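You operate a simulated robot arm through the tools that you are given. There is no shell and no other tool.

You are at the controls of a simulated robot arm. One attempt, no reset.

JOB
Crank the yellow reel's chain clean, drain the bath and slide the cover open to let it drip.
Fine: crank first; shut the red knob again; leave the reel in.

Only the result counts: the job must be done as asked and must still hold three seconds after the hand-in. Knocking over, shifting, dropping, spilling or breaking anything else fails it. Lids that push on must go on centred and level and be pressed home; caps that screw on are set level and turned clockwise until they are tight.

ROBOT AND FRAMES
A 7-joint arm with a two-finger gripper, fixed in place. Base frame: the origin is at the foot of the arm, x ahead of it, y to its left, z up. Readings come in m, degrees, newtons and seconds.
With the tool pointing down near the work surface it reaches from about 0.3 to 0.8 m from the base axis. Its first joint turns from -166.0 to 166.0 degrees. Payload 2.45 kg.
The TCP is the grasp point between the finger pads, 0.027 m short of the fingertips. In the tool frame z runs along the fingers and y along their closing line. Largest opening 0.08 m; the body of the gripper starts 0.054 m behind the TCP.
Orientation is that of the tool frame in the base frame, as a unit quaternion [w, x, y, z]. With the fingers straight down and closing along the base's y, the tool's x points along the base's -x, its y along +y and its z along -z.

CONTROLS
- The arm moves only by the tool play_rows. Its argument "series" is one flat list of numbers, 7 for each row, row after row: the opening, from 0 (shut) to 1 (fully open), then the shift along the tool's x, y, z in m, then the turn, a rotation vector about the tool's x, y, z in rad. In form: [jaw, dx, dy, dz, wx, wy, wz, jaw, dx, dy, dz, wx, wy, wz, ...]. A call has 1 to 20 rows; each row is the pose to reach, as a shift and turn from the pose commanded when the call began, along the tool's axes at that moment. Rows are played at 5 a second. More than 0.05 m and 8.6 degrees between two rows, or a gripper value outside its range, and nothing of the call is played. A pose out of reach is approached as far as the arm can. The call stops where the force on the tool passes 50 N (or 10 N more than at its start, if that is more) or the arm is blocked; 0.2 s more then pass. The fingers move at their own pace (about 0.153 m/s each) and stop on an object; they squeeze with about 21 N. The grip force told is the motor's: it shows also when the fingers shut on nothing. Time passes only in rows, and 0.2 s behind the last, so rows that repeat a pose let the fingers close. The reply holds the time, the measured pose of the TCP, the force on the tool along the base axes, the opening and the grip force, in the units named above and with some noise, with the torque about the TCP (base axes, N m) and any sound that the robot's microphone picked up.
- Cameras (640 x 400 px; columns grow to the right, rows downward): "scene" is fixed at [0.2145, -0.5078, 1.724]; the picture's right is [0.54, -0.84, 0.00], its down [-0.69, -0.45, -0.56] and it looks along [0.47, 0.31, -0.83] (base axes); focal length 333 px, centre (320, 200). "wrist" rides on the gripper at [0.063, 0.012, -0.079] in the tool frame; the picture's right is [-0.19, 0.98, 0.00], its down [-0.72, -0.14, -0.68] and it looks along [-0.67, -0.13, 0.73] (tool axes); focal length 226 px, centre (320, 200). There is no depth. A picture from a camera that has moved, and an enlarged one, comes with that camera's place and axes in the base frame and with its lens. The place of the scene camera against the robot may be out by one fixed shift of up to 0.025 m in any direction.
- get_image(camera): a new picture of that camera. It takes no simulated time.
- slide_trunk(by): slides the trunk up (or, below 0, down) by that many m; the arm rides with it, the base frame stays. It gives what a move gives, with no picture.
- zoom(camera, box): a new picture of the part [left, top, right, bottom] of that camera's present view, enlarged. It takes no simulated time.
- finish_job(): hands the job in; it is judged then, once.

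Places have to be worked out from the pictures, the camera data and where the tool is seen. Open the gripper and draw the arm clear of the work before you hand the job in, unless the task says otherwise.

The tools are called after ">>>" as a command line: name --argument value ..., lists and objects as JSON in quotes. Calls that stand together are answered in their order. play_rows: Moves the arm, as the interface text tells. Its arguments: {"type":"object","properties":{"series":{"type":"array"}},"required":["series"]} The other tools are called the same way: slide_trunk (by) slides the trunk up or down; get_image (camera) takes a picture; zoom (camera, box) takes an enlarged picture of a part of a camera's view; finish_job () hands the job in.

At the start:

```text
clock: 0.0
ee_pos: [0.4563, -0.233, 1.3096]
ee_rot: [0.0, 0.0, 1.0, 0.0]
ft_force: [0.3, -0.3, -0.3]
ft_torque: [0.01, 0.02, -0.02]
width: 0.0802
gripper_force: 0.1
trunk travel left (down, up): [-0.35, 0.19]
```

scene: 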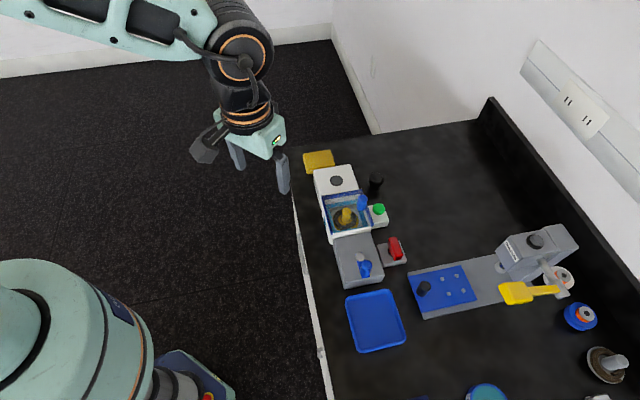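
wrist: 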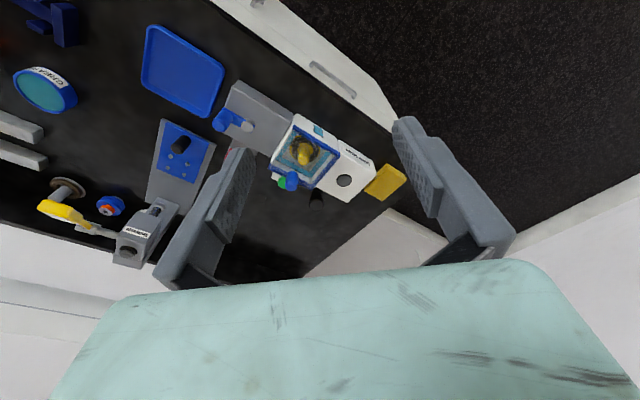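

I start by looking closely at the bath station in both cameras before moving anything.

>>> zoom --camera "scene" --box '[290, 140, 430, 300]'

>>> zoom --camera "wrist" --box '[200, 70, 420, 210]'

>>> zoom --camera "scene" --box '[310, 160, 390, 240]'

```text
2.50 times, centred on (360, 220) of scene
camera zoom: at [0.2145, -0.5078, 1.724], right [0.54, -0.84, 0.0], down [-0.69, -0.45, -0.56], along [0.47, 0.31, -0.83], focal length 832 px, centre (220, 150)
```

zoom: 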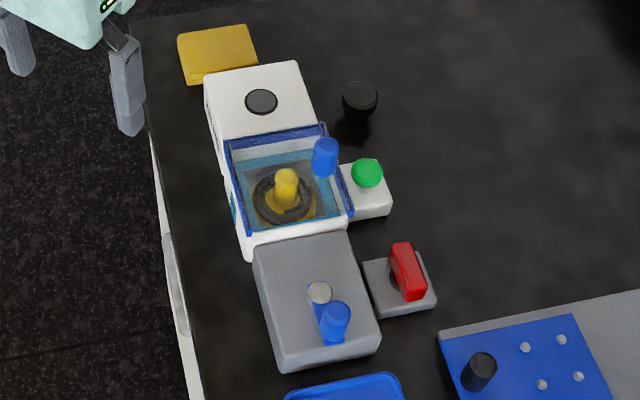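

```text
2.86 times, centred on (310, 140) of wrist
camera zoom: at [0.3919, -0.223, 1.3891], right [0.19, 0.98, 0.0], down [0.72, -0.14, 0.68], along [0.67, -0.13, -0.73], focal length 646 px, centre (349, 371)
```

zoom: 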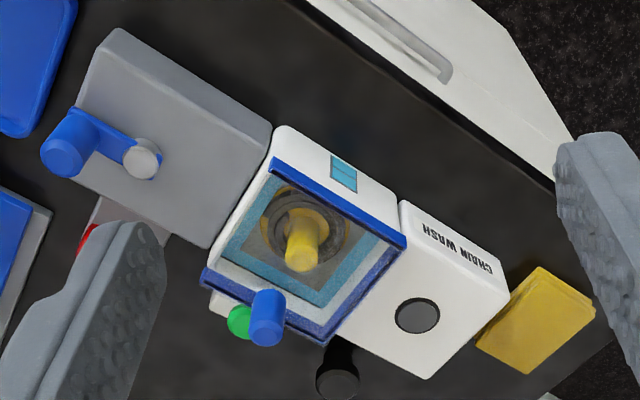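

```text
5.00 times, centred on (350, 200) of scene
camera zoom: at [0.2145, -0.5078, 1.724], right [0.54, -0.84, 0.0], down [-0.69, -0.45, -0.56], along [0.47, 0.31, -0.83], focal length 1664 px, centre (170, 200)
```

zoom: 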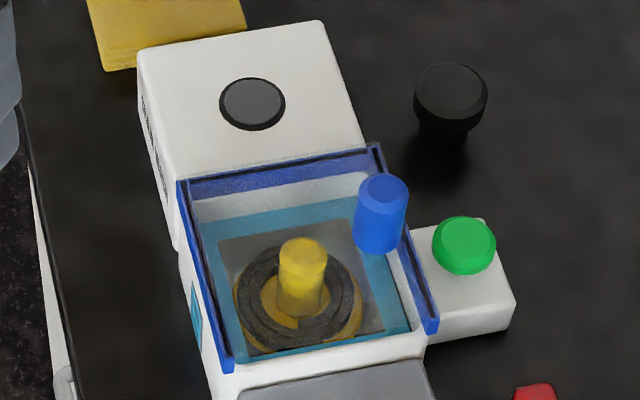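

The row reads as white "CHAIN WASH" box, bath with yellow reel, and grey crank block, running at about 45° to the base axes. Triangulated: crank pivot about (0.557,-0.398,0.966), blue crank grip top about (0.529,-0.428,1.013), cover handle about (0.667,-0.337,1.037). I move the wrist closer for a better look.

>>> play_rows --series '[1, 0.015, -0.015, 0.03, 0, 0, 0, 1, 0.03, -0.035, 0.06, 0, 0, 0, 1, 0.045, -0.05, 0.09, 0, 0, 0, 1, 0.05, -0.056, 0.11, 0, 0, 0]'

>>> get_image --camera "wrist"

>>> get_image --camera "scene"

```text
clock: 1.0
ee_pos: [0.4052, -0.2892, 1.1981]
ee_rot: [0.001, 0.0, 1.0, 0.0]
ft_force: [0.2, -0.4, -0.4]
ft_torque: [-0.02, 0.03, 0.04]
width: 0.0797
gripper_force: 0.0
trunk travel left (down, up): [-0.35, 0.19]
```

```text
taken
camera wrist: at [0.3411, -0.2784, 1.2785], right [0.19, 0.98, 0.0], down [0.72, -0.14, 0.68], along [0.67, -0.13, -0.73], focal length 226 px, centre (320, 200)
```

wrist: 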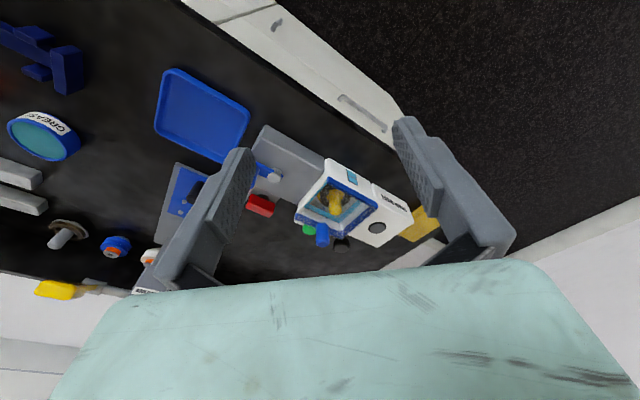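

```text
taken
```

scene: 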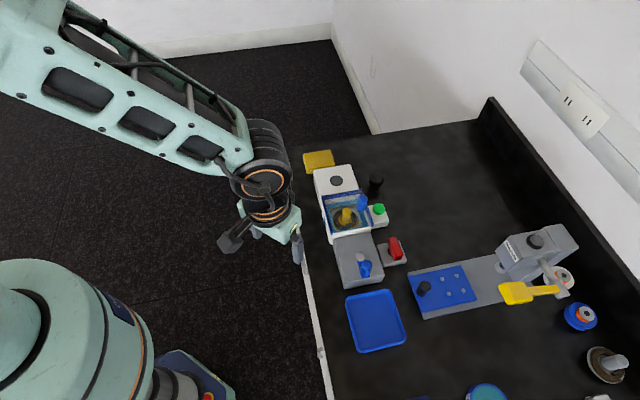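

The view now looks along the station from the robot side; I zoom in on it for detail.

>>> zoom --camera "wrist" --box '[230, 110, 430, 270]'

>>> zoom --camera "scene" --box '[320, 225, 420, 295]'

>>> zoom --camera "scene" --box '[400, 210, 640, 400]'

```text
2.50 times, centred on (330, 190) of wrist
camera zoom: at [0.3411, -0.2784, 1.2785], right [0.19, 0.98, 0.0], down [0.72, -0.14, 0.68], along [0.67, -0.13, -0.73], focal length 565 px, centre (295, 225)
```

zoom: 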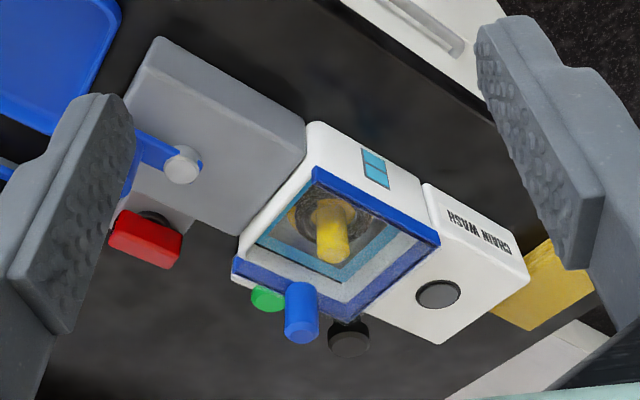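

```text
5.71 times, centred on (370, 260) of scene
camera zoom: at [0.2145, -0.5078, 1.724], right [0.54, -0.84, 0.0], down [-0.69, -0.45, -0.56], along [0.47, 0.31, -0.83], focal length 1901 px, centre (34, -143)
```

zoom: 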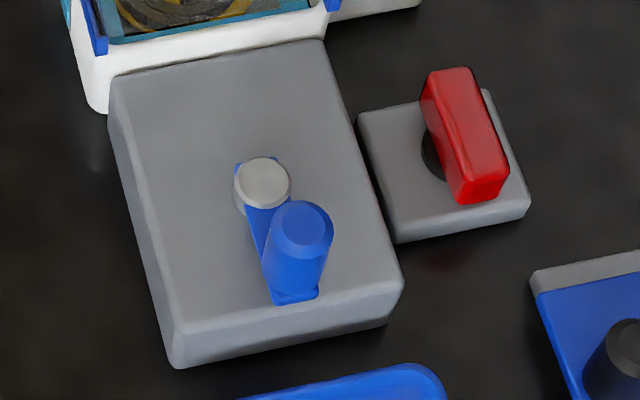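

```text
2.11 times, centred on (520, 305) of scene
camera zoom: at [0.2145, -0.5078, 1.724], right [0.54, -0.84, 0.0], down [-0.69, -0.45, -0.56], along [0.47, 0.31, -0.83], focal length 700 px, centre (-101, -21)
```

zoom: 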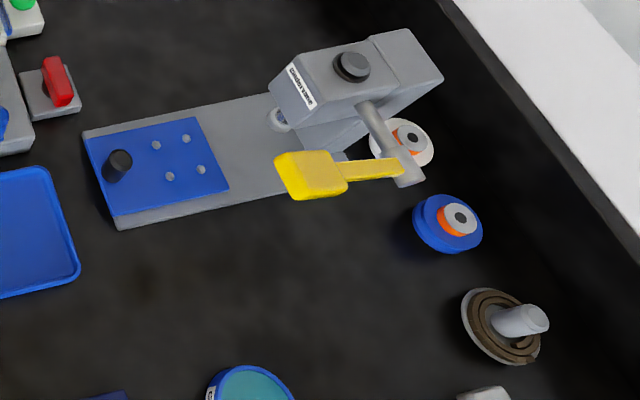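

Views agree: the bath frame is a ~0.11 m square centred near (0.647,-0.308), its rim near z≈0.985, red bar knob near (0.639,-0.462,0.942) with its bar parallel to the row. I turn the tool 45° (closing along the row) and go nearer from the left side of the bath to inspect the cover and rails.

>>> play_rows --series '[1, -0.0265, 0.0137, 0.013, 0, 0, 0.1309, 1, -0.053, 0.0273, 0.026, 0, 0, 0.2618, 1, -0.0795, 0.041, 0.039, 0, 0, 0.3927, 1, -0.106, 0.0547, 0.052, 0, 0, 0.5236, 1, -0.1325, 0.0683, 0.065, 0, 0, 0.6545, 1, -0.159, 0.082, 0.078, 0, 0, 0.7854]'

>>> get_image --camera "wrist"

>>> zoom --camera "wrist" --box '[200, 80, 440, 260]'

>>> get_image --camera "scene"

```text
clock: 2.4
ee_pos: [0.5659, -0.2073, 1.121]
ee_rot: [0.001, 0.384, 0.923, 0.001]
ft_force: [-0.4, -0.5, 0.0]
ft_torque: [0.02, 0.02, -0.03]
width: 0.0801
gripper_force: 0.1
trunk travel left (down, up): [-0.35, 0.19]
```

```text
taken
camera wrist: at [0.5295, -0.1552, 1.2003], right [0.83, 0.56, 0.0], down [0.41, -0.61, 0.68], along [0.38, -0.57, -0.73], focal length 226 px, centre (320, 200)
```

wrist: 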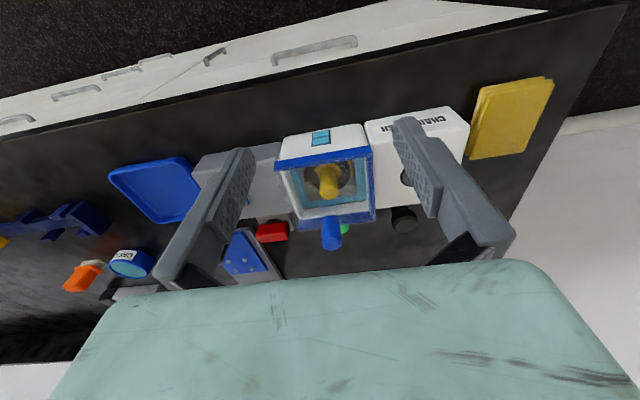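

```text
2.22 times, centred on (320, 170) of wrist
camera zoom: at [0.5295, -0.1552, 1.2003], right [0.83, 0.56, 0.0], down [0.41, -0.61, 0.68], along [0.38, -0.57, -0.73], focal length 502 px, centre (320, 267)
```

zoom: 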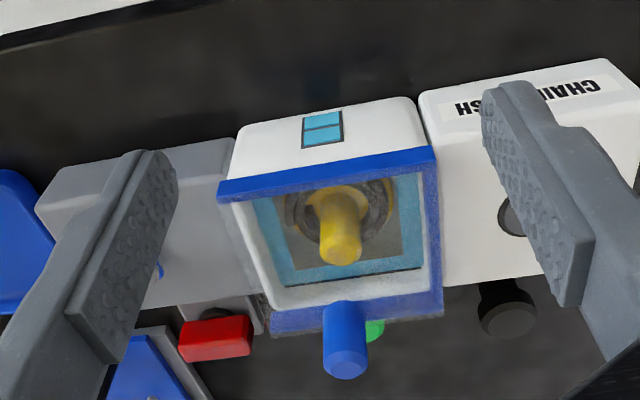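

```text
taken
```

scene: 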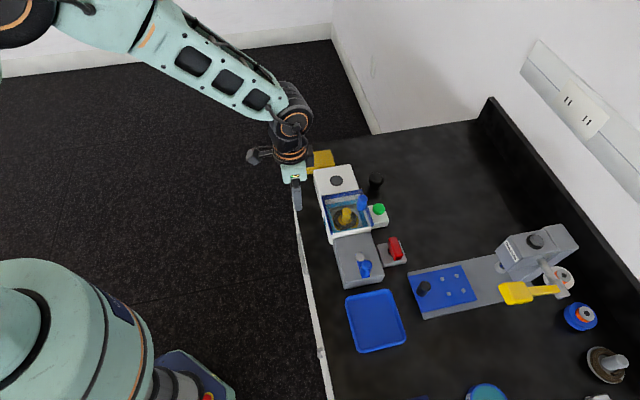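

The cover pane appears transparent with blue bars on the left, right and far end, open toward the crank block; a level window is on the left wall. I zoom tighter on the cover.

>>> zoom --camera "wrist" --box '[265, 115, 385, 260]'

>>> zoom --camera "scene" --box '[315, 180, 375, 245]'

```text
2.76 times, centred on (325, 188) of wrist
camera zoom: at [0.5295, -0.1552, 1.2003], right [0.83, 0.56, 0.0], down [0.41, -0.61, 0.68], along [0.38, -0.57, -0.73], focal length 624 px, centre (306, 234)
```

zoom: 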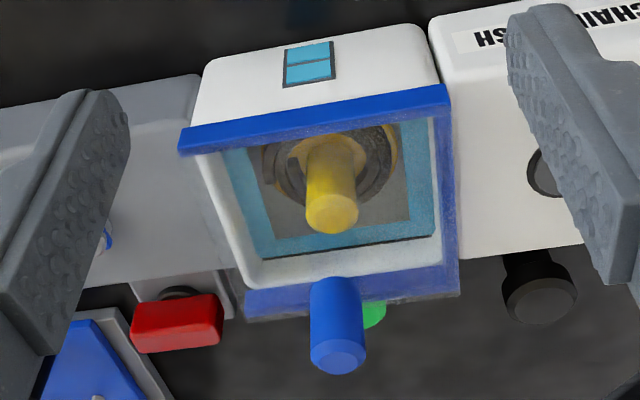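

```text
6.15 times, centred on (345, 212) of scene
camera zoom: at [0.2145, -0.5078, 1.724], right [0.54, -0.84, 0.0], down [-0.69, -0.45, -0.56], along [0.47, 0.31, -0.83], focal length 2047 px, centre (166, 123)
```

zoom: 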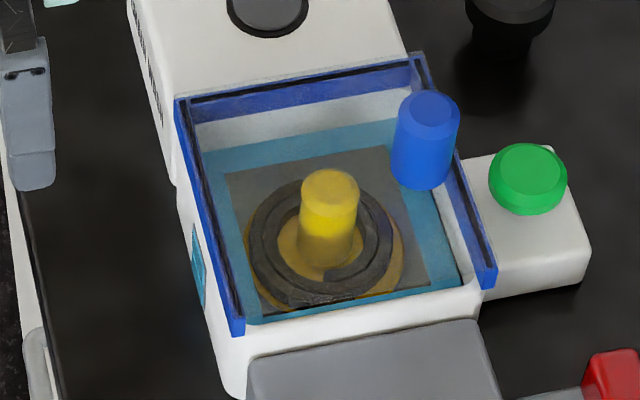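

The pane sits in a U-shaped channel open toward the crank block, so it should slide open along -u (over the crank block), which requires the crank grip to be parked at its far side as now. I now turn the tool to look from the crank end up the row for accurate positions of the crank and the red knob.

>>> play_rows --series '[1, -0.0094, -0.0262, 0, 0, 0, -0.1428, 1, -0.0188, -0.0525, 0, 0, 0, -0.2856, 1, -0.0281, -0.0787, 0, 0, 0, -0.4284, 1, -0.0375, -0.1049, 0, 0, 0, -0.5712, 1, -0.0469, -0.1311, 0, 0, 0, -0.714, 1, -0.0563, -0.1574, 0, 0, 0, -0.8568, 1, -0.0657, -0.1836, 0, 0, 0, -0.9996, 1, -0.0751, -0.2098, 0, 0, 0, -1.1424, 1, -0.0844, -0.236, 0, 0, 0, -1.2852, 1, -0.0938, -0.2623, 0, 0, 0, -1.428, 1, -0.1032, -0.2885, 0, 0, 0, -1.5708]'

>>> get_image --camera "wrist"

>>> zoom --camera "wrist" --box '[220, 100, 440, 260]'

>>> get_image --camera "scene"

```text
clock: 4.8
ee_pos: [0.4344, -0.4869, 1.1221]
ee_rot: [0.0, -0.384, 0.923, 0.001]
ft_force: [0.4, -0.2, -0.4]
ft_torque: [0.02, 0.02, 0.0]
width: 0.0797
gripper_force: 0.1
trunk travel left (down, up): [-0.35, 0.19]
```

```text
taken
camera wrist: at [0.3797, -0.5246, 1.2017], right [-0.56, 0.83, 0.0], down [0.61, 0.41, 0.68], along [0.56, 0.38, -0.73], focal length 226 px, centre (320, 200)
```

wrist: 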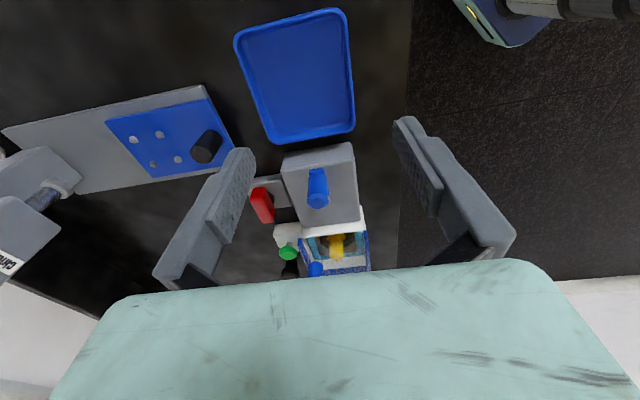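

```text
2.50 times, centred on (330, 180) of wrist
camera zoom: at [0.3797, -0.5246, 1.2017], right [-0.56, 0.83, 0.0], down [0.61, 0.41, 0.68], along [0.56, 0.38, -0.73], focal length 565 px, centre (295, 250)
```

zoom: 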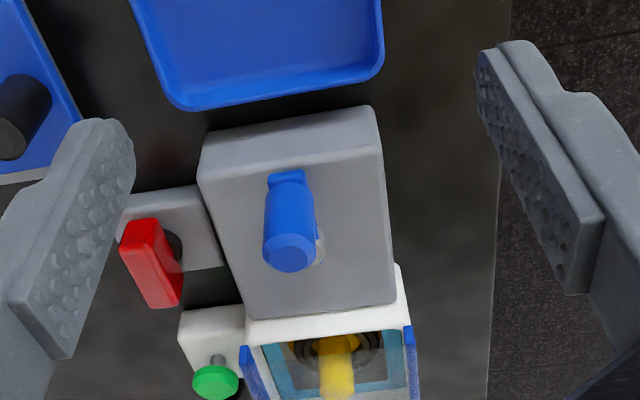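

```text
taken
```

scene: 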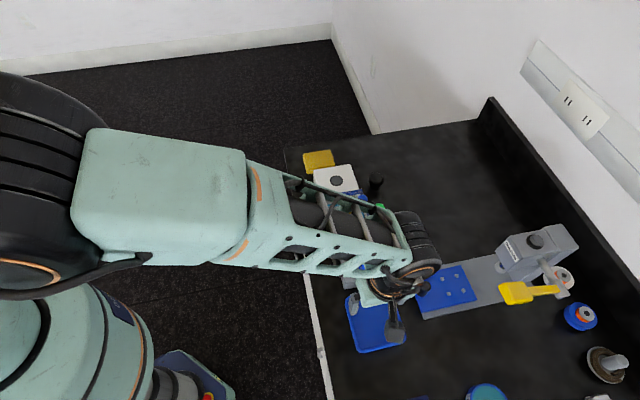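

Wrist and scene cameras agree on the crank grip axis at about (0.528,-0.427), top z≈1.014, diameter ~0.022, radius from pivot ≈0.0405. I move directly above the grip with the fingers straddling it across v, then check.

>>> play_rows --series '[1, -0.036, -0.008, 0.01, 0, 0, 0, 1, -0.072, -0.016, 0.03, 0, 0, 0, 1, -0.1085, -0.0242, 0.045, 0, 0, 0, 1, -0.1085, -0.0242, 0.062, 0, 0, 0, 1, -0.1085, -0.0242, 0.062, 0, 0, 0]'

>>> get_image --camera "wrist"

>>> get_image --camera "scene"

```text
clock: 6.0
ee_pos: [0.5297, -0.426, 1.0583]
ee_rot: [0.0, -0.383, 0.924, 0.0]
ft_force: [-0.2, -0.5, 0.0]
ft_torque: [-0.02, 0.01, 0.0]
width: 0.08
gripper_force: 0.1
trunk travel left (down, up): [-0.35, 0.19]
```

```text
taken
camera wrist: at [0.4748, -0.4631, 1.1369], right [-0.56, 0.83, 0.0], down [0.61, 0.41, 0.68], along [0.57, 0.38, -0.73], focal length 226 px, centre (320, 200)
```

wrist: 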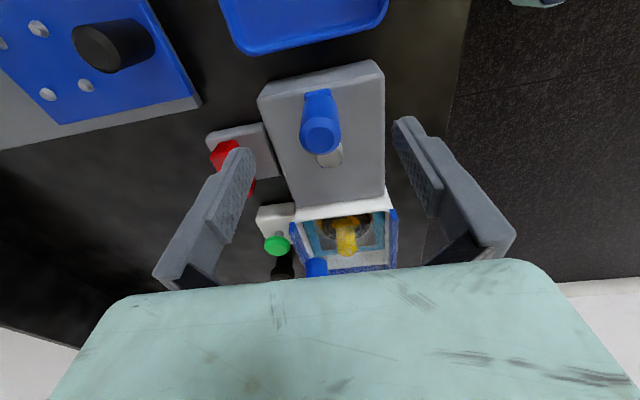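

```text
taken
```

scene: 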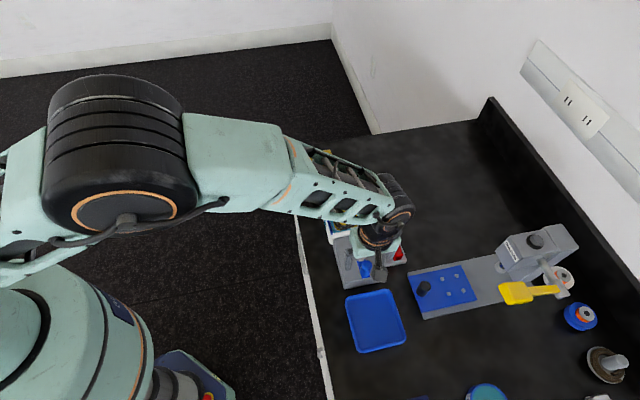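

The grip top projects exactly at the expected point beneath the TCP, so I am centred. I descend to z≈0.999 and close on the crank grip.

>>> play_rows --series '[1, 0, 0, 0.03, 0, 0, 0, 1, 0, 0, 0.059, 0, 0, 0, 1, 0, 0, 0.059, 0, 0, 0, 0.3, 0, 0, 0.059, 0, 0, 0, 0.0, 0, 0, 0.059, 0, 0, 0, 0.0, 0, 0, 0.059, 0, 0, 0]'

>>> get_image --camera "wrist"

```text
clock: 7.4
ee_pos: [0.5273, -0.4269, 0.9975]
ee_rot: [0.0, -0.383, 0.924, 0.0]
ft_force: [0.1, 0.5, -3.8]
ft_torque: [-0.74, -0.73, 0.02]
width: 0.0244
gripper_force: 45.0
trunk travel left (down, up): [-0.35, 0.19]
```

```text
taken
camera wrist: at [0.4734, -0.4637, 1.0774], right [-0.56, 0.83, 0.0], down [0.61, 0.41, 0.68], along [0.57, 0.38, -0.73], focal length 226 px, centre (320, 200)
```

wrist: 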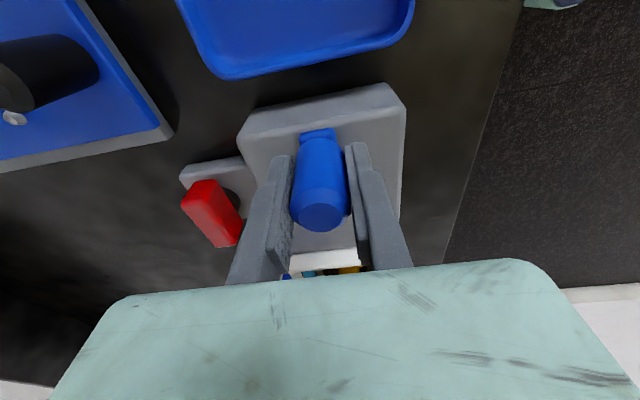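

The fingers hold the grip (0.024 m). I try a slow 40° crank movement clockwise from above, keeping the tool orientation, to feel resistance.

>>> play_rows --series '[0, -0.0006, 0.007, 0, 0, 0, 0, 0, -0.0024, 0.0139, 0, 0, 0, 0, 0, -0.0054, 0.0203, 0, 0, 0, 0, 0, -0.0095, 0.026, 0, 0, 0, 0]'

>>> get_image --camera "wrist"

```text
clock: 8.4
ee_pos: [0.517, -0.4011, 1.0007]
ee_rot: [0.0, -0.384, 0.924, 0.0]
ft_force: [1.8, -4.7, -0.6]
ft_torque: [-0.33, -0.23, -0.19]
width: 0.0247
gripper_force: 44.8
trunk travel left (down, up): [-0.35, 0.19]
```

```text
taken
camera wrist: at [0.4629, -0.4377, 1.0798], right [-0.56, 0.83, 0.0], down [0.61, 0.41, 0.68], along [0.56, 0.38, -0.73], focal length 226 px, centre (320, 200)
```

wrist: 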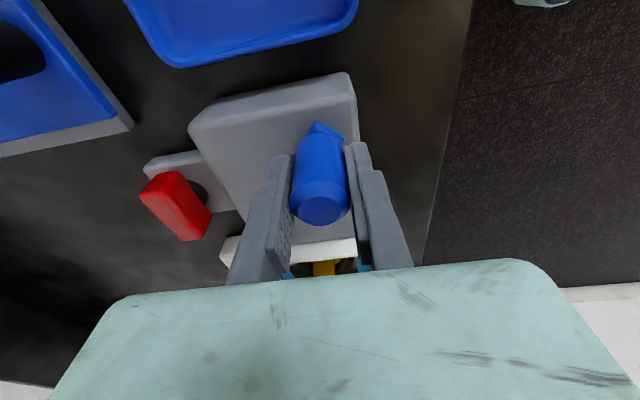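

The crank turns smoothly with about 5 N. I continue clockwise to half a turn and check that nothing slips.

>>> play_rows --series '[0, -0.01077, 0.00904, 0, 0, 0, 0, 0, -0.02399, 0.01385, 0, 0, 0, 0, 0, -0.03805, 0.01385, 0, 0, 0, 0, 0, -0.05127, 0.00904, 0, 0, 0, 0, 0, -0.06204, 0, 0, 0, 0, 0, 0, -0.06908, -0.01218, 0, 0, 0, 0, 0, -0.07152, -0.02603, 0, 0, 0, 0]'

>>> get_image --camera "wrist"

>>> get_image --camera "scene"

```text
clock: 10.0
ee_pos: [0.5866, -0.3698, 0.9997]
ee_rot: [-0.001, -0.383, 0.924, -0.001]
ft_force: [0.3, 0.8, 0.2]
ft_torque: [-0.05, 0.0, -0.01]
width: 0.0002
gripper_force: 30.2
trunk travel left (down, up): [-0.35, 0.19]
```

```text
taken
camera wrist: at [0.5319, -0.4056, 1.08], right [-0.56, 0.83, 0.0], down [0.61, 0.41, 0.68], along [0.57, 0.38, -0.73], focal length 226 px, centre (320, 200)
```

wrist: 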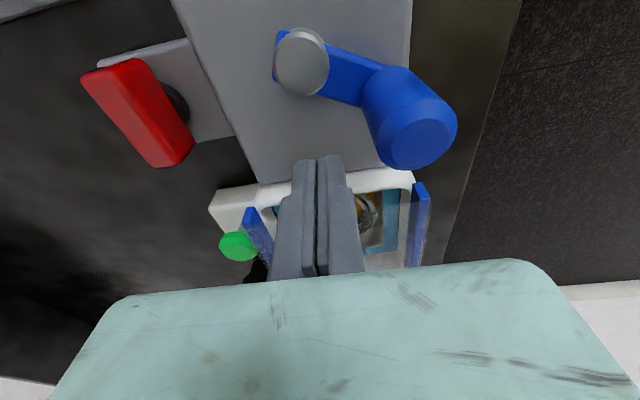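

```text
taken
```

scene: 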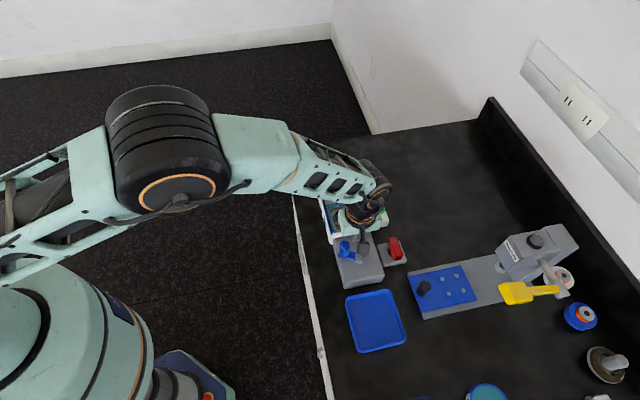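

The grip slipped out of the pads near θ≈118° (motion ran along the pads), the crank itself is fine. I will instead use the closed fingers as a post pushing the grip round the circle from behind; first rise, go behind the grip, and look.

>>> play_rows --series '[0, 0, 0, -0.03, 0, 0, 0, 0, 0, 0, -0.06, 0, 0, 0, 0, 0.031, 0.017, -0.06, 0, 0, 0, 0, 0.062, 0.0344, -0.06, 0, 0, 0, 0, 0.062, 0.0344, -0.06, 0, 0, 0]'

>>> get_image --camera "wrist"

>>> get_image --camera "scene"

```text
clock: 11.2
ee_pos: [0.5166, -0.3877, 1.0604]
ee_rot: [0.0, -0.383, 0.924, 0.0]
ft_force: [-0.8, 0.7, -0.4]
ft_torque: [0.0, 0.01, 0.03]
width: 0.0002
gripper_force: 29.9
trunk travel left (down, up): [-0.35, 0.19]
```

```text
taken
camera wrist: at [0.462, -0.4248, 1.1399], right [-0.56, 0.83, 0.0], down [0.61, 0.41, 0.68], along [0.57, 0.38, -0.73], focal length 226 px, centre (320, 200)
```

wrist: 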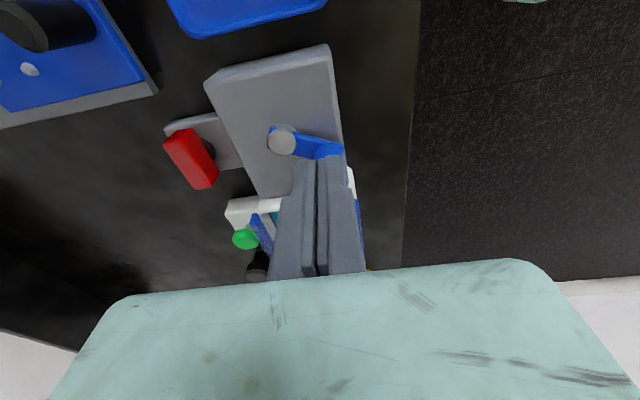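

```text
taken
```

scene: 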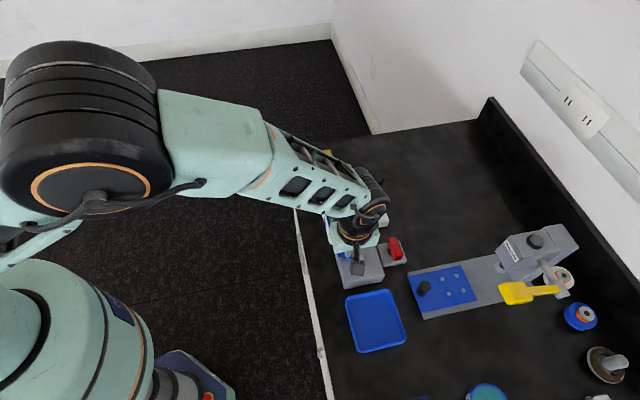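

The post sits at θ≈59°, about 0.04 m behind the crank grip. I lower it and push the grip clockwise through half a turn, then check.

>>> play_rows --series '[0, 0, 0, 0.03, 0, 0, 0, 0, 0, 0, 0.06, 0, 0, 0, 0, -0.01304, 0.00526, 0.06, 0, 0, 0, 0, -0.0271, 0.00576, 0.06, 0, 0, 0, 0, -0.04047, 0.00141, 0.06, 0, 0, 0, 0, -0.05156, -0.00725, 0.06, 0, 0, 0, 0, -0.05901, -0.01918, 0.06, 0, 0, 0, 0, -0.06194, -0.03294, 0.06, 0, 0, 0, 0, -0.05998, -0.04687, 0.06, 0, 0, 0]'

>>> get_image --camera "wrist"

>>> get_image --camera "scene"

```text
clock: 13.2
ee_pos: [0.5928, -0.3797, 1.0009]
ee_rot: [-0.001, -0.382, 0.924, 0.001]
ft_force: [-0.4, 1.1, 0.5]
ft_torque: [0.0, 0.02, 0.01]
width: 0.0
gripper_force: 29.9
trunk travel left (down, up): [-0.35, 0.19]
```

```text
taken
camera wrist: at [0.5382, -0.4163, 1.0803], right [-0.56, 0.83, 0.0], down [0.61, 0.41, 0.68], along [0.57, 0.38, -0.73], focal length 226 px, centre (320, 200)
```

wrist: 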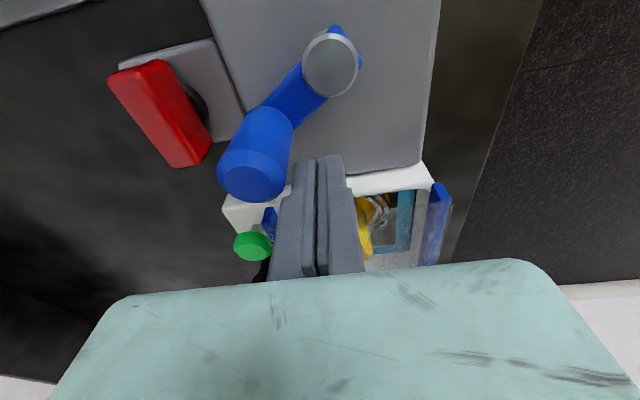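

```text
taken
```

scene: 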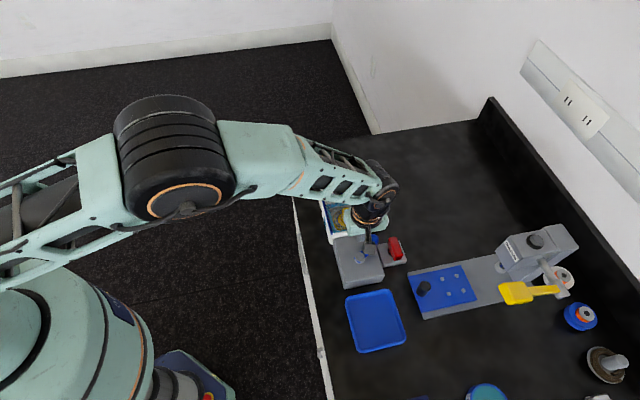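

The post method works: the grip was carried round to about θ≈240°. I zoom on the visible bit of reel and then continue the turn.

>>> zoom --camera "wrist" --box '[340, 170, 460, 270]'

>>> play_rows --series '[0, 0.00661, -0.01242, 0, 0, 0, 0, 0, 0.01706, -0.02182, 0, 0, 0, 0, 0, 0.0301, -0.02709, 0, 0, 0, 0, 0, 0.04416, -0.02759, 0, 0, 0, 0, 0, 0.05753, -0.02324, 0, 0, 0, 0, 0, 0.06862, -0.01458, 0, 0, 0, 0, 0, 0.07607, -0.00265, 0, 0, 0, 0, 0, 0.079, 0.01111, 0, 0, 0, 0, 0, 0.07704, 0.02504, 0, 0, 0, 0, 0, 0.07043, 0.03746, 0, 0, 0, 0, 0, 0.05998, 0.04687, 0, 0, 0, 0, 0, 0.04694, 0.05213, 0, 0, 0, 0, 0, 0.03288, 0.05263, 0, 0, 0, 0, 0, 0.01951, 0.04828, 0, 0, 0, 0, 0, 0.00842, 0.03962, 0, 0, 0, 0, 0, 0.00097, 0.02769, 0, 0, 0, 0, 0, -0.00196, 0.01393, 0, 0, 0, 0, 0, 0, 0, 0, 0, 0, 0]'

>>> get_image --camera "wrist"

>>> zoom --camera "wrist" --box '[340, 170, 460, 270]'

```text
4.00 times, centred on (400, 220) of wrist
camera zoom: at [0.5382, -0.4163, 1.0803], right [-0.56, 0.83, 0.0], down [0.61, 0.41, 0.68], along [0.57, 0.38, -0.73], focal length 904 px, centre (0, 120)
```

zoom: 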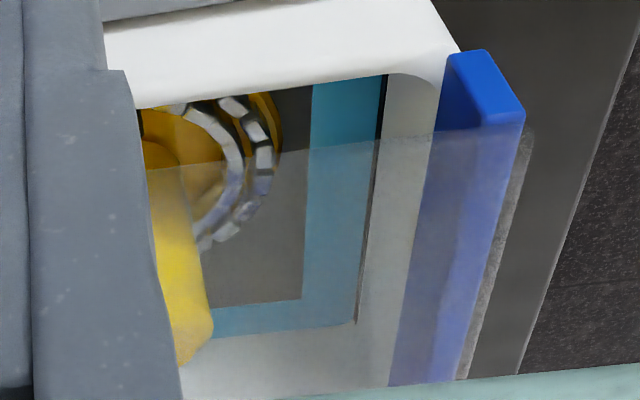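

```text
clock: 17.0
ee_pos: [0.5939, -0.3794, 1.0]
ee_rot: [0.001, -0.382, 0.924, 0.001]
ft_force: [0.4, 0.3, 0.7]
ft_torque: [0.01, -0.01, -0.01]
width: 0.0
gripper_force: 29.9
trunk travel left (down, up): [-0.35, 0.19]
```

```text
taken
camera wrist: at [0.5396, -0.4159, 1.0793], right [-0.56, 0.83, 0.0], down [0.61, 0.41, 0.68], along [0.57, 0.38, -0.73], focal length 226 px, centre (320, 200)
```

wrist: 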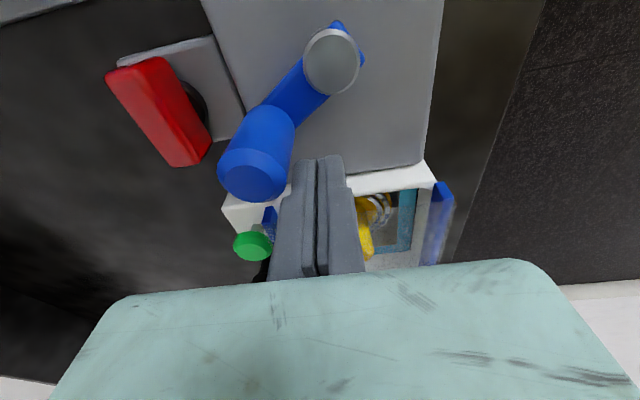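

```text
4.00 times, centred on (400, 220) of wrist
camera zoom: at [0.5396, -0.4159, 1.0793], right [-0.56, 0.83, 0.0], down [0.61, 0.41, 0.68], along [0.57, 0.38, -0.73], focal length 904 px, centre (0, 120)
```

zoom: 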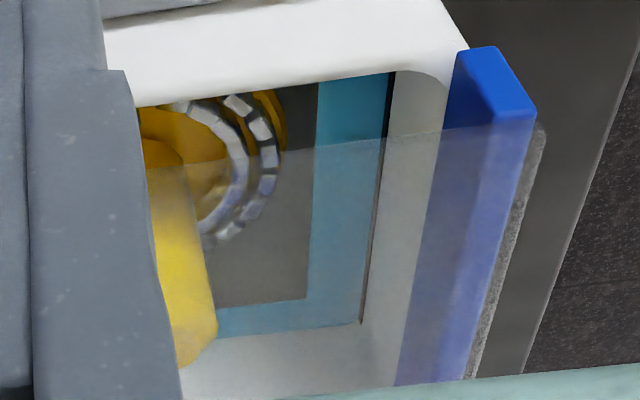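

The visible chain already looks silver rather than brown, with about 1.6 turns done. I crank another full turn clockwise.

>>> play_rows --series '[0, 0.00661, -0.01242, 0, 0, 0, 0, 0, 0.01706, -0.02182, 0, 0, 0, 0, 0, 0.0301, -0.02709, 0, 0, 0, 0, 0, 0.04416, -0.02759, 0, 0, 0, 0, 0, 0.05753, -0.02324, 0, 0, 0, 0, 0, 0.06862, -0.01458, 0, 0, 0, 0, 0, 0.07607, -0.00265, 0, 0, 0, 0, 0, 0.079, 0.01111, 0, 0, 0, 0, 0, 0.07704, 0.02504, 0, 0, 0, 0, 0, 0.07043, 0.03746, 0, 0, 0, 0, 0, 0.05998, 0.04687, 0, 0, 0, 0, 0, 0.04694, 0.05213, 0, 0, 0, 0, 0, 0.03288, 0.05263, 0, 0, 0, 0, 0, 0.01951, 0.04828, 0, 0, 0, 0, 0, 0.00842, 0.03962, 0, 0, 0, 0, 0, 0.00097, 0.02769, 0, 0, 0, 0, 0, -0.00196, 0.01393, 0, 0, 0, 0, 0, 0, 0, 0, 0, 0, 0]'

>>> get_image --camera "wrist"

>>> zoom --camera "wrist" --box '[340, 170, 460, 270]'

>>> zoom --camera "scene" --box '[310, 180, 410, 260]'

```text
clock: 20.8
ee_pos: [0.5936, -0.3797, 0.9999]
ee_rot: [0.0, -0.382, 0.924, 0.0]
ft_force: [0.3, 0.1, -0.2]
ft_torque: [0.04, 0.02, 0.03]
width: 0.0
gripper_force: 29.5
trunk travel left (down, up): [-0.35, 0.19]
```

```text
taken
camera wrist: at [0.5385, -0.416, 1.08], right [-0.56, 0.83, 0.0], down [0.61, 0.41, 0.68], along [0.57, 0.38, -0.73], focal length 226 px, centre (320, 200)
```

wrist: 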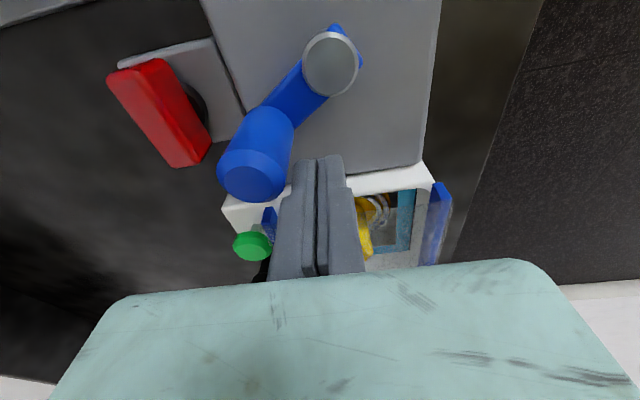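

```text
4.00 times, centred on (400, 220) of wrist
camera zoom: at [0.5385, -0.416, 1.08], right [-0.56, 0.83, 0.0], down [0.61, 0.41, 0.68], along [0.57, 0.38, -0.73], focal length 904 px, centre (0, 120)
```

zoom: 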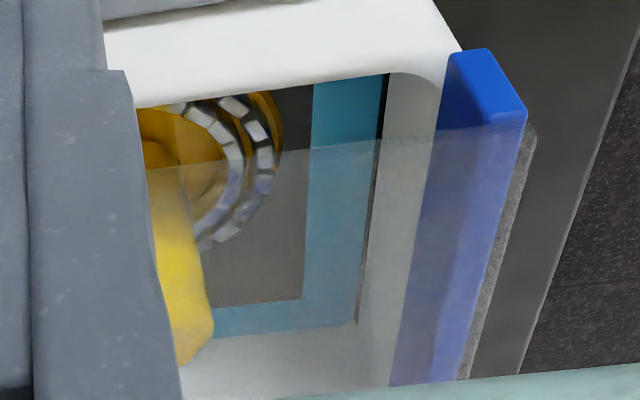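

```text
5.00 times, centred on (360, 220) of scene
camera zoom: at [0.2145, -0.5078, 1.724], right [0.54, -0.84, 0.0], down [-0.69, -0.45, -0.56], along [0.47, 0.31, -0.83], focal length 1664 px, centre (120, 100)
```

zoom: 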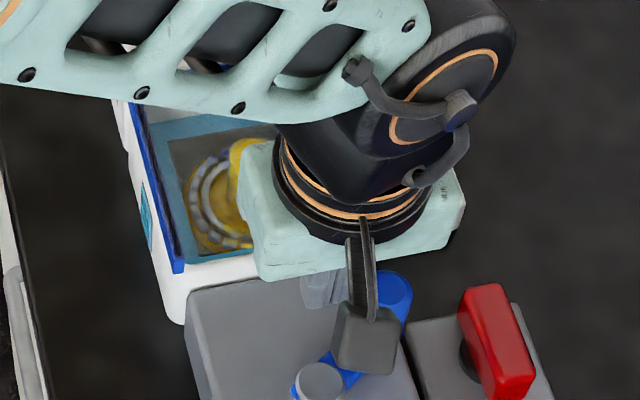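

The chain wound on the reel now reads silver all round in both cameras, with about 2.65 turns made. I add another full turn for certainty, then will park the grip at its starting side.

>>> play_rows --series '[0, 0.00661, -0.01242, 0, 0, 0, 0, 0, 0.01706, -0.02182, 0, 0, 0, 0, 0, 0.0301, -0.02709, 0, 0, 0, 0, 0, 0.04416, -0.02759, 0, 0, 0, 0, 0, 0.05753, -0.02324, 0, 0, 0, 0, 0, 0.06862, -0.01458, 0, 0, 0, 0, 0, 0.07607, -0.00265, 0, 0, 0, 0, 0, 0.079, 0.01111, 0, 0, 0, 0, 0, 0.07704, 0.02504, 0, 0, 0, 0, 0, 0.07043, 0.03746, 0, 0, 0, 0, 0, 0.05998, 0.04687, 0, 0, 0, 0, 0, 0.04694, 0.05213, 0, 0, 0, 0, 0, 0.03288, 0.05263, 0, 0, 0, 0, 0, 0.01951, 0.04828, 0, 0, 0, 0, 0, 0.00842, 0.03962, 0, 0, 0, 0, 0, 0.00097, 0.02769, 0, 0, 0, 0, 0, -0.00196, 0.01393, 0, 0, 0, 0, 0, 0, 0, 0, 0, 0, 0]'

>>> get_image --camera "wrist"

```text
clock: 24.6
ee_pos: [0.5933, -0.3776, 0.9993]
ee_rot: [-0.001, -0.382, 0.924, 0.0]
ft_force: [0.6, -0.2, 0.3]
ft_torque: [-0.01, 0.0, -0.02]
width: 0.0002
gripper_force: 29.5
trunk travel left (down, up): [-0.35, 0.19]
```

```text
taken
camera wrist: at [0.5393, -0.4147, 1.0796], right [-0.56, 0.83, 0.0], down [0.61, 0.41, 0.68], along [0.57, 0.38, -0.73], focal length 226 px, centre (320, 200)
```

wrist: 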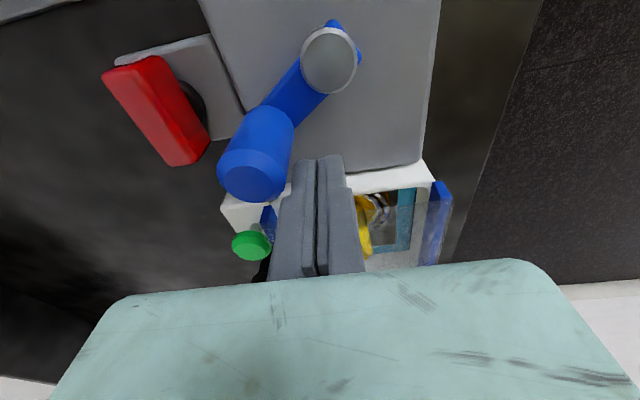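

Crank grip is at θ≈240° with ~3.65 turns. I push it on slowly to its start position (grip at the far -u side) and check.

>>> play_rows --series '[0, 0.00661, -0.01242, 0, 0, 0, 0, 0, 0.01706, -0.02182, 0, 0, 0, 0, 0, 0.0301, -0.02709, 0, 0, 0, 0, 0, 0.04416, -0.02759, 0, 0, 0, 0, 0, 0.05753, -0.02324, 0, 0, 0, 0, 0, 0.06455, -0.0185, 0, 0, 0, 0, 0, 0.0667, -0.0166, 0, 0, 0, 0, 0, 0.06862, -0.01458, 0, 0, 0, 0, 0, 0.06862, -0.01458, 0, 0, 0, 0]'

>>> get_image --camera "wrist"

>>> zoom --camera "scene" --box '[310, 180, 430, 300]'

```text
clock: 26.6
ee_pos: [0.5547, -0.438, 1.0011]
ee_rot: [-0.001, -0.383, 0.924, 0.0]
ft_force: [2.1, -1.5, -0.2]
ft_torque: [0.03, 0.05, 0.04]
width: 0.0
gripper_force: 29.9
trunk travel left (down, up): [-0.35, 0.19]
```

```text
taken
camera wrist: at [0.4998, -0.4749, 1.0798], right [-0.56, 0.83, 0.0], down [0.61, 0.41, 0.68], along [0.57, 0.38, -0.73], focal length 226 px, centre (320, 200)
```

wrist: 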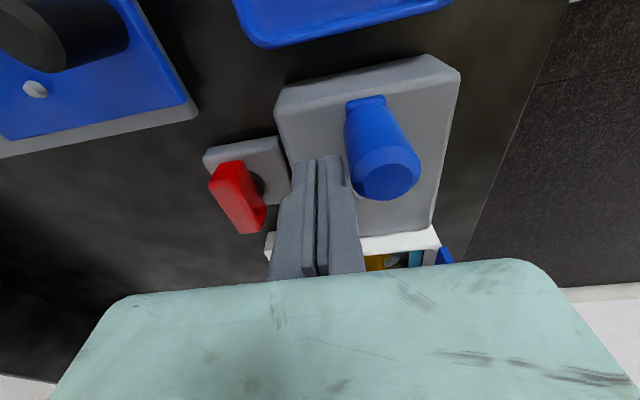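

```text
3.33 times, centred on (370, 240) of scene
camera zoom: at [0.2145, -0.5078, 1.724], right [0.54, -0.84, 0.0], down [-0.69, -0.45, -0.56], along [0.47, 0.31, -0.83], focal length 1109 px, centre (153, 67)
```

zoom: 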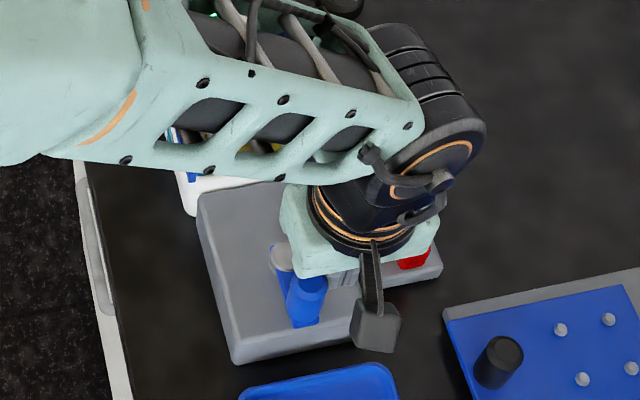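

The crank grip is parked back at its start side (θ≈0 after four full turns). I back off, rise, and move above the red knob with the gripper opening to look at it.

>>> play_rows --series '[0, 0, -0.005, 0, 0, 0, 0, 0, 0, -0.005, -0.035, 0, 0, 0, 0, 0, -0.005, -0.07, 0, 0, 0, 0.5, -0.02, -0.035, -0.07, 0, 0, 0, 1, -0.0424, -0.0764, -0.07, 0, 0, 0, 1, -0.0424, -0.0764, -0.07, 0, 0, 0]'

>>> get_image --camera "wrist"

>>> get_image --camera "scene"

```text
clock: 28.0
ee_pos: [0.6378, -0.4621, 1.0705]
ee_rot: [0.001, -0.383, 0.924, -0.001]
ft_force: [-1.2, -0.4, 0.5]
ft_torque: [0.02, 0.01, -0.03]
width: 0.0799
gripper_force: 0.1
trunk travel left (down, up): [-0.35, 0.19]
```

```text
taken
camera wrist: at [0.584, -0.4993, 1.1504], right [-0.56, 0.83, 0.0], down [0.61, 0.41, 0.68], along [0.57, 0.38, -0.73], focal length 226 px, centre (320, 200)
```

wrist: 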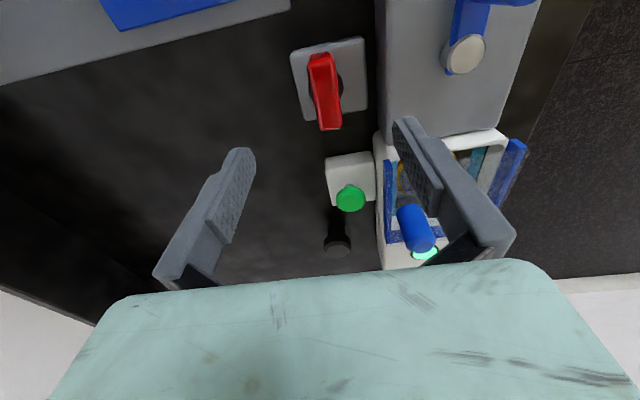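

```text
taken
```

scene: 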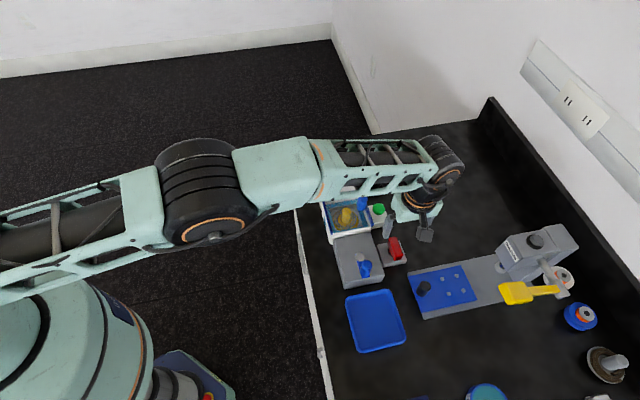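

A lamp on the white box now glows green where it was dark before, which looks like the "clean" indicator. I zoom to confirm this and look at the red knob.

>>> zoom --camera "wrist" --box '[270, 20, 520, 270]'

>>> zoom --camera "scene" --box '[310, 180, 430, 300]'

>>> zoom --camera "wrist" --box '[280, 30, 380, 150]'

```text
1.60 times, centred on (395, 145) of wrist
camera zoom: at [0.584, -0.4993, 1.1504], right [-0.56, 0.83, 0.0], down [0.61, 0.41, 0.68], along [0.57, 0.38, -0.73], focal length 362 px, centre (200, 288)
```

zoom: 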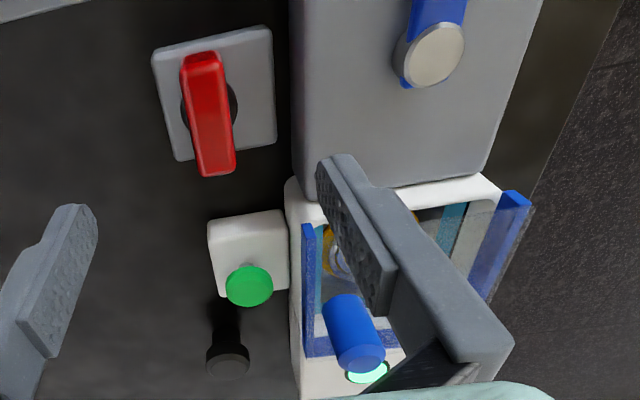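

```text
3.33 times, centred on (370, 240) of scene
camera zoom: at [0.2145, -0.5078, 1.724], right [0.54, -0.84, 0.0], down [-0.69, -0.45, -0.56], along [0.47, 0.31, -0.83], focal length 1109 px, centre (153, 67)
```

zoom: 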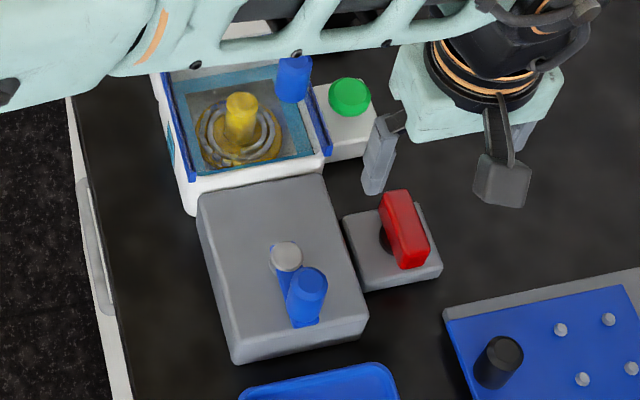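

```text
3.33 times, centred on (330, 90) of wrist
camera zoom: at [0.584, -0.4993, 1.1504], right [-0.56, 0.83, 0.0], down [0.61, 0.41, 0.68], along [0.57, 0.38, -0.73], focal length 754 px, centre (287, 567)
```

zoom: 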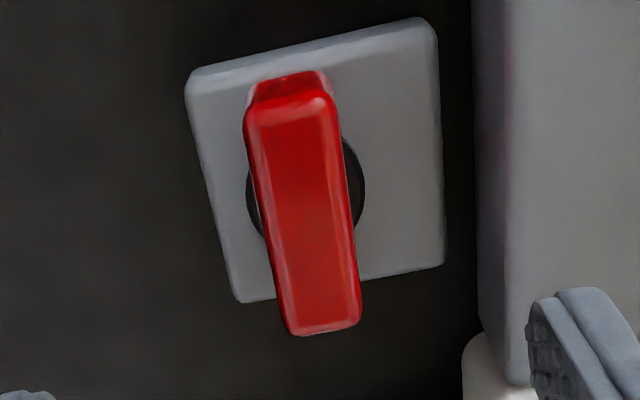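

The green lamp is lit and the chain is silver all round, so cranking is complete. The red bar is about 0.054×0.02 m, along u, centred near (0.6365,-0.4585), top z≈0.952; I descend with a narrowed opening and close on it.

>>> play_rows --series '[0.56, -0.0016, 0.0035, 0.0, 0, 0, 0, 0.56, -0.0016, 0.0035, 0.04, 0, 0, 0, 0.56, -0.0016, 0.0035, 0.08, 0, 0, 0, 0.56, -0.0016, 0.0035, 0.1, 0, 0, 0, 0.56, -0.0016, 0.0035, 0.1, 0, 0, 0]'

>>> get_image --camera "wrist"

>>> zoom --camera "scene" --box '[350, 200, 430, 280]'

```text
clock: 29.2
ee_pos: [0.6368, -0.4574, 0.9694]
ee_rot: [0.001, -0.383, 0.924, 0.0]
ft_force: [-0.5, -0.1, 0.6]
ft_torque: [0.01, -0.03, -0.01]
width: 0.0449
gripper_force: 0.0
trunk travel left (down, up): [-0.35, 0.19]
```

```text
taken
camera wrist: at [0.5825, -0.4945, 1.0503], right [-0.56, 0.83, 0.0], down [0.61, 0.41, 0.68], along [0.57, 0.38, -0.73], focal length 226 px, centre (320, 200)
```

wrist: 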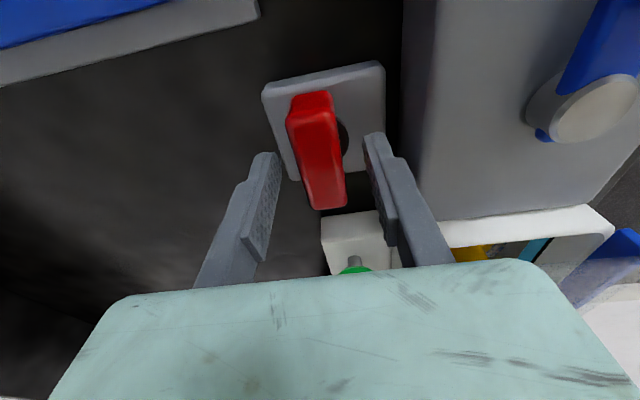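

```text
5.00 times, centred on (390, 240) of scene
camera zoom: at [0.2145, -0.5078, 1.724], right [0.54, -0.84, 0.0], down [-0.69, -0.45, -0.56], along [0.47, 0.31, -0.83], focal length 1664 px, centre (-30, 0)
```

zoom: 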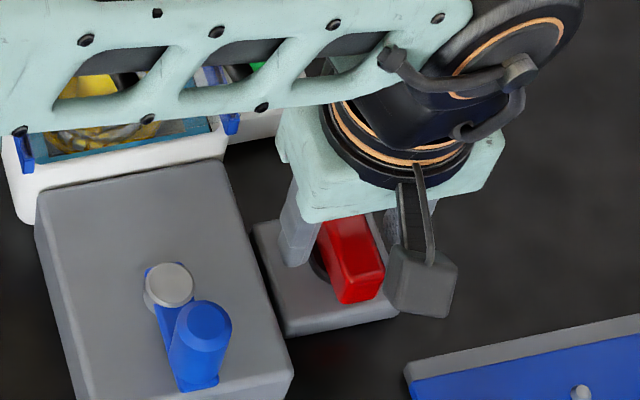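

The bar lies centred between the fingers and the TCP matches the knob axis within a millimetre. I descend the last 17 mm and close on it.

>>> play_rows --series '[0.56, 0, 0, 0.0165, 0, 0, 0, 0.56, 0, 0, 0.0165, 0, 0, 0, 0.2, 0, 0, 0.0165, 0, 0, 0, 0.0, 0, 0, 0.0165, 0, 0, 0, 0.0, 0, 0, 0.0165, 0, 0, 0]'

>>> get_image --camera "wrist"

```text
clock: 30.4
ee_pos: [0.6352, -0.4571, 0.9549]
ee_rot: [-0.001, -0.383, 0.924, 0.0]
ft_force: [-0.6, -0.2, -5.2]
ft_torque: [-0.39, -0.08, 0.0]
width: 0.0218
gripper_force: 44.7
trunk travel left (down, up): [-0.35, 0.19]
```

```text
taken
camera wrist: at [0.5822, -0.4942, 1.0334], right [-0.56, 0.83, 0.0], down [0.61, 0.41, 0.68], along [0.56, 0.38, -0.73], focal length 226 px, centre (320, 200)
```

wrist: 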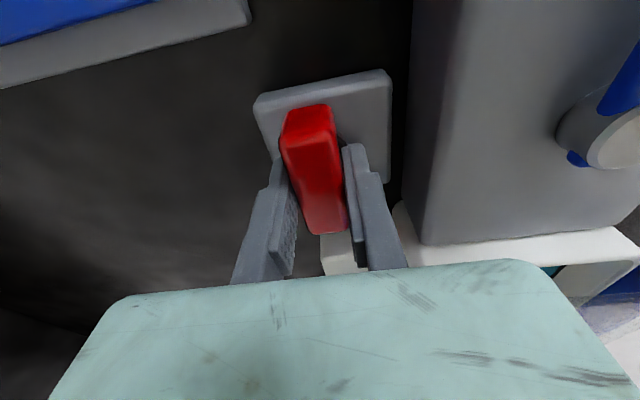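

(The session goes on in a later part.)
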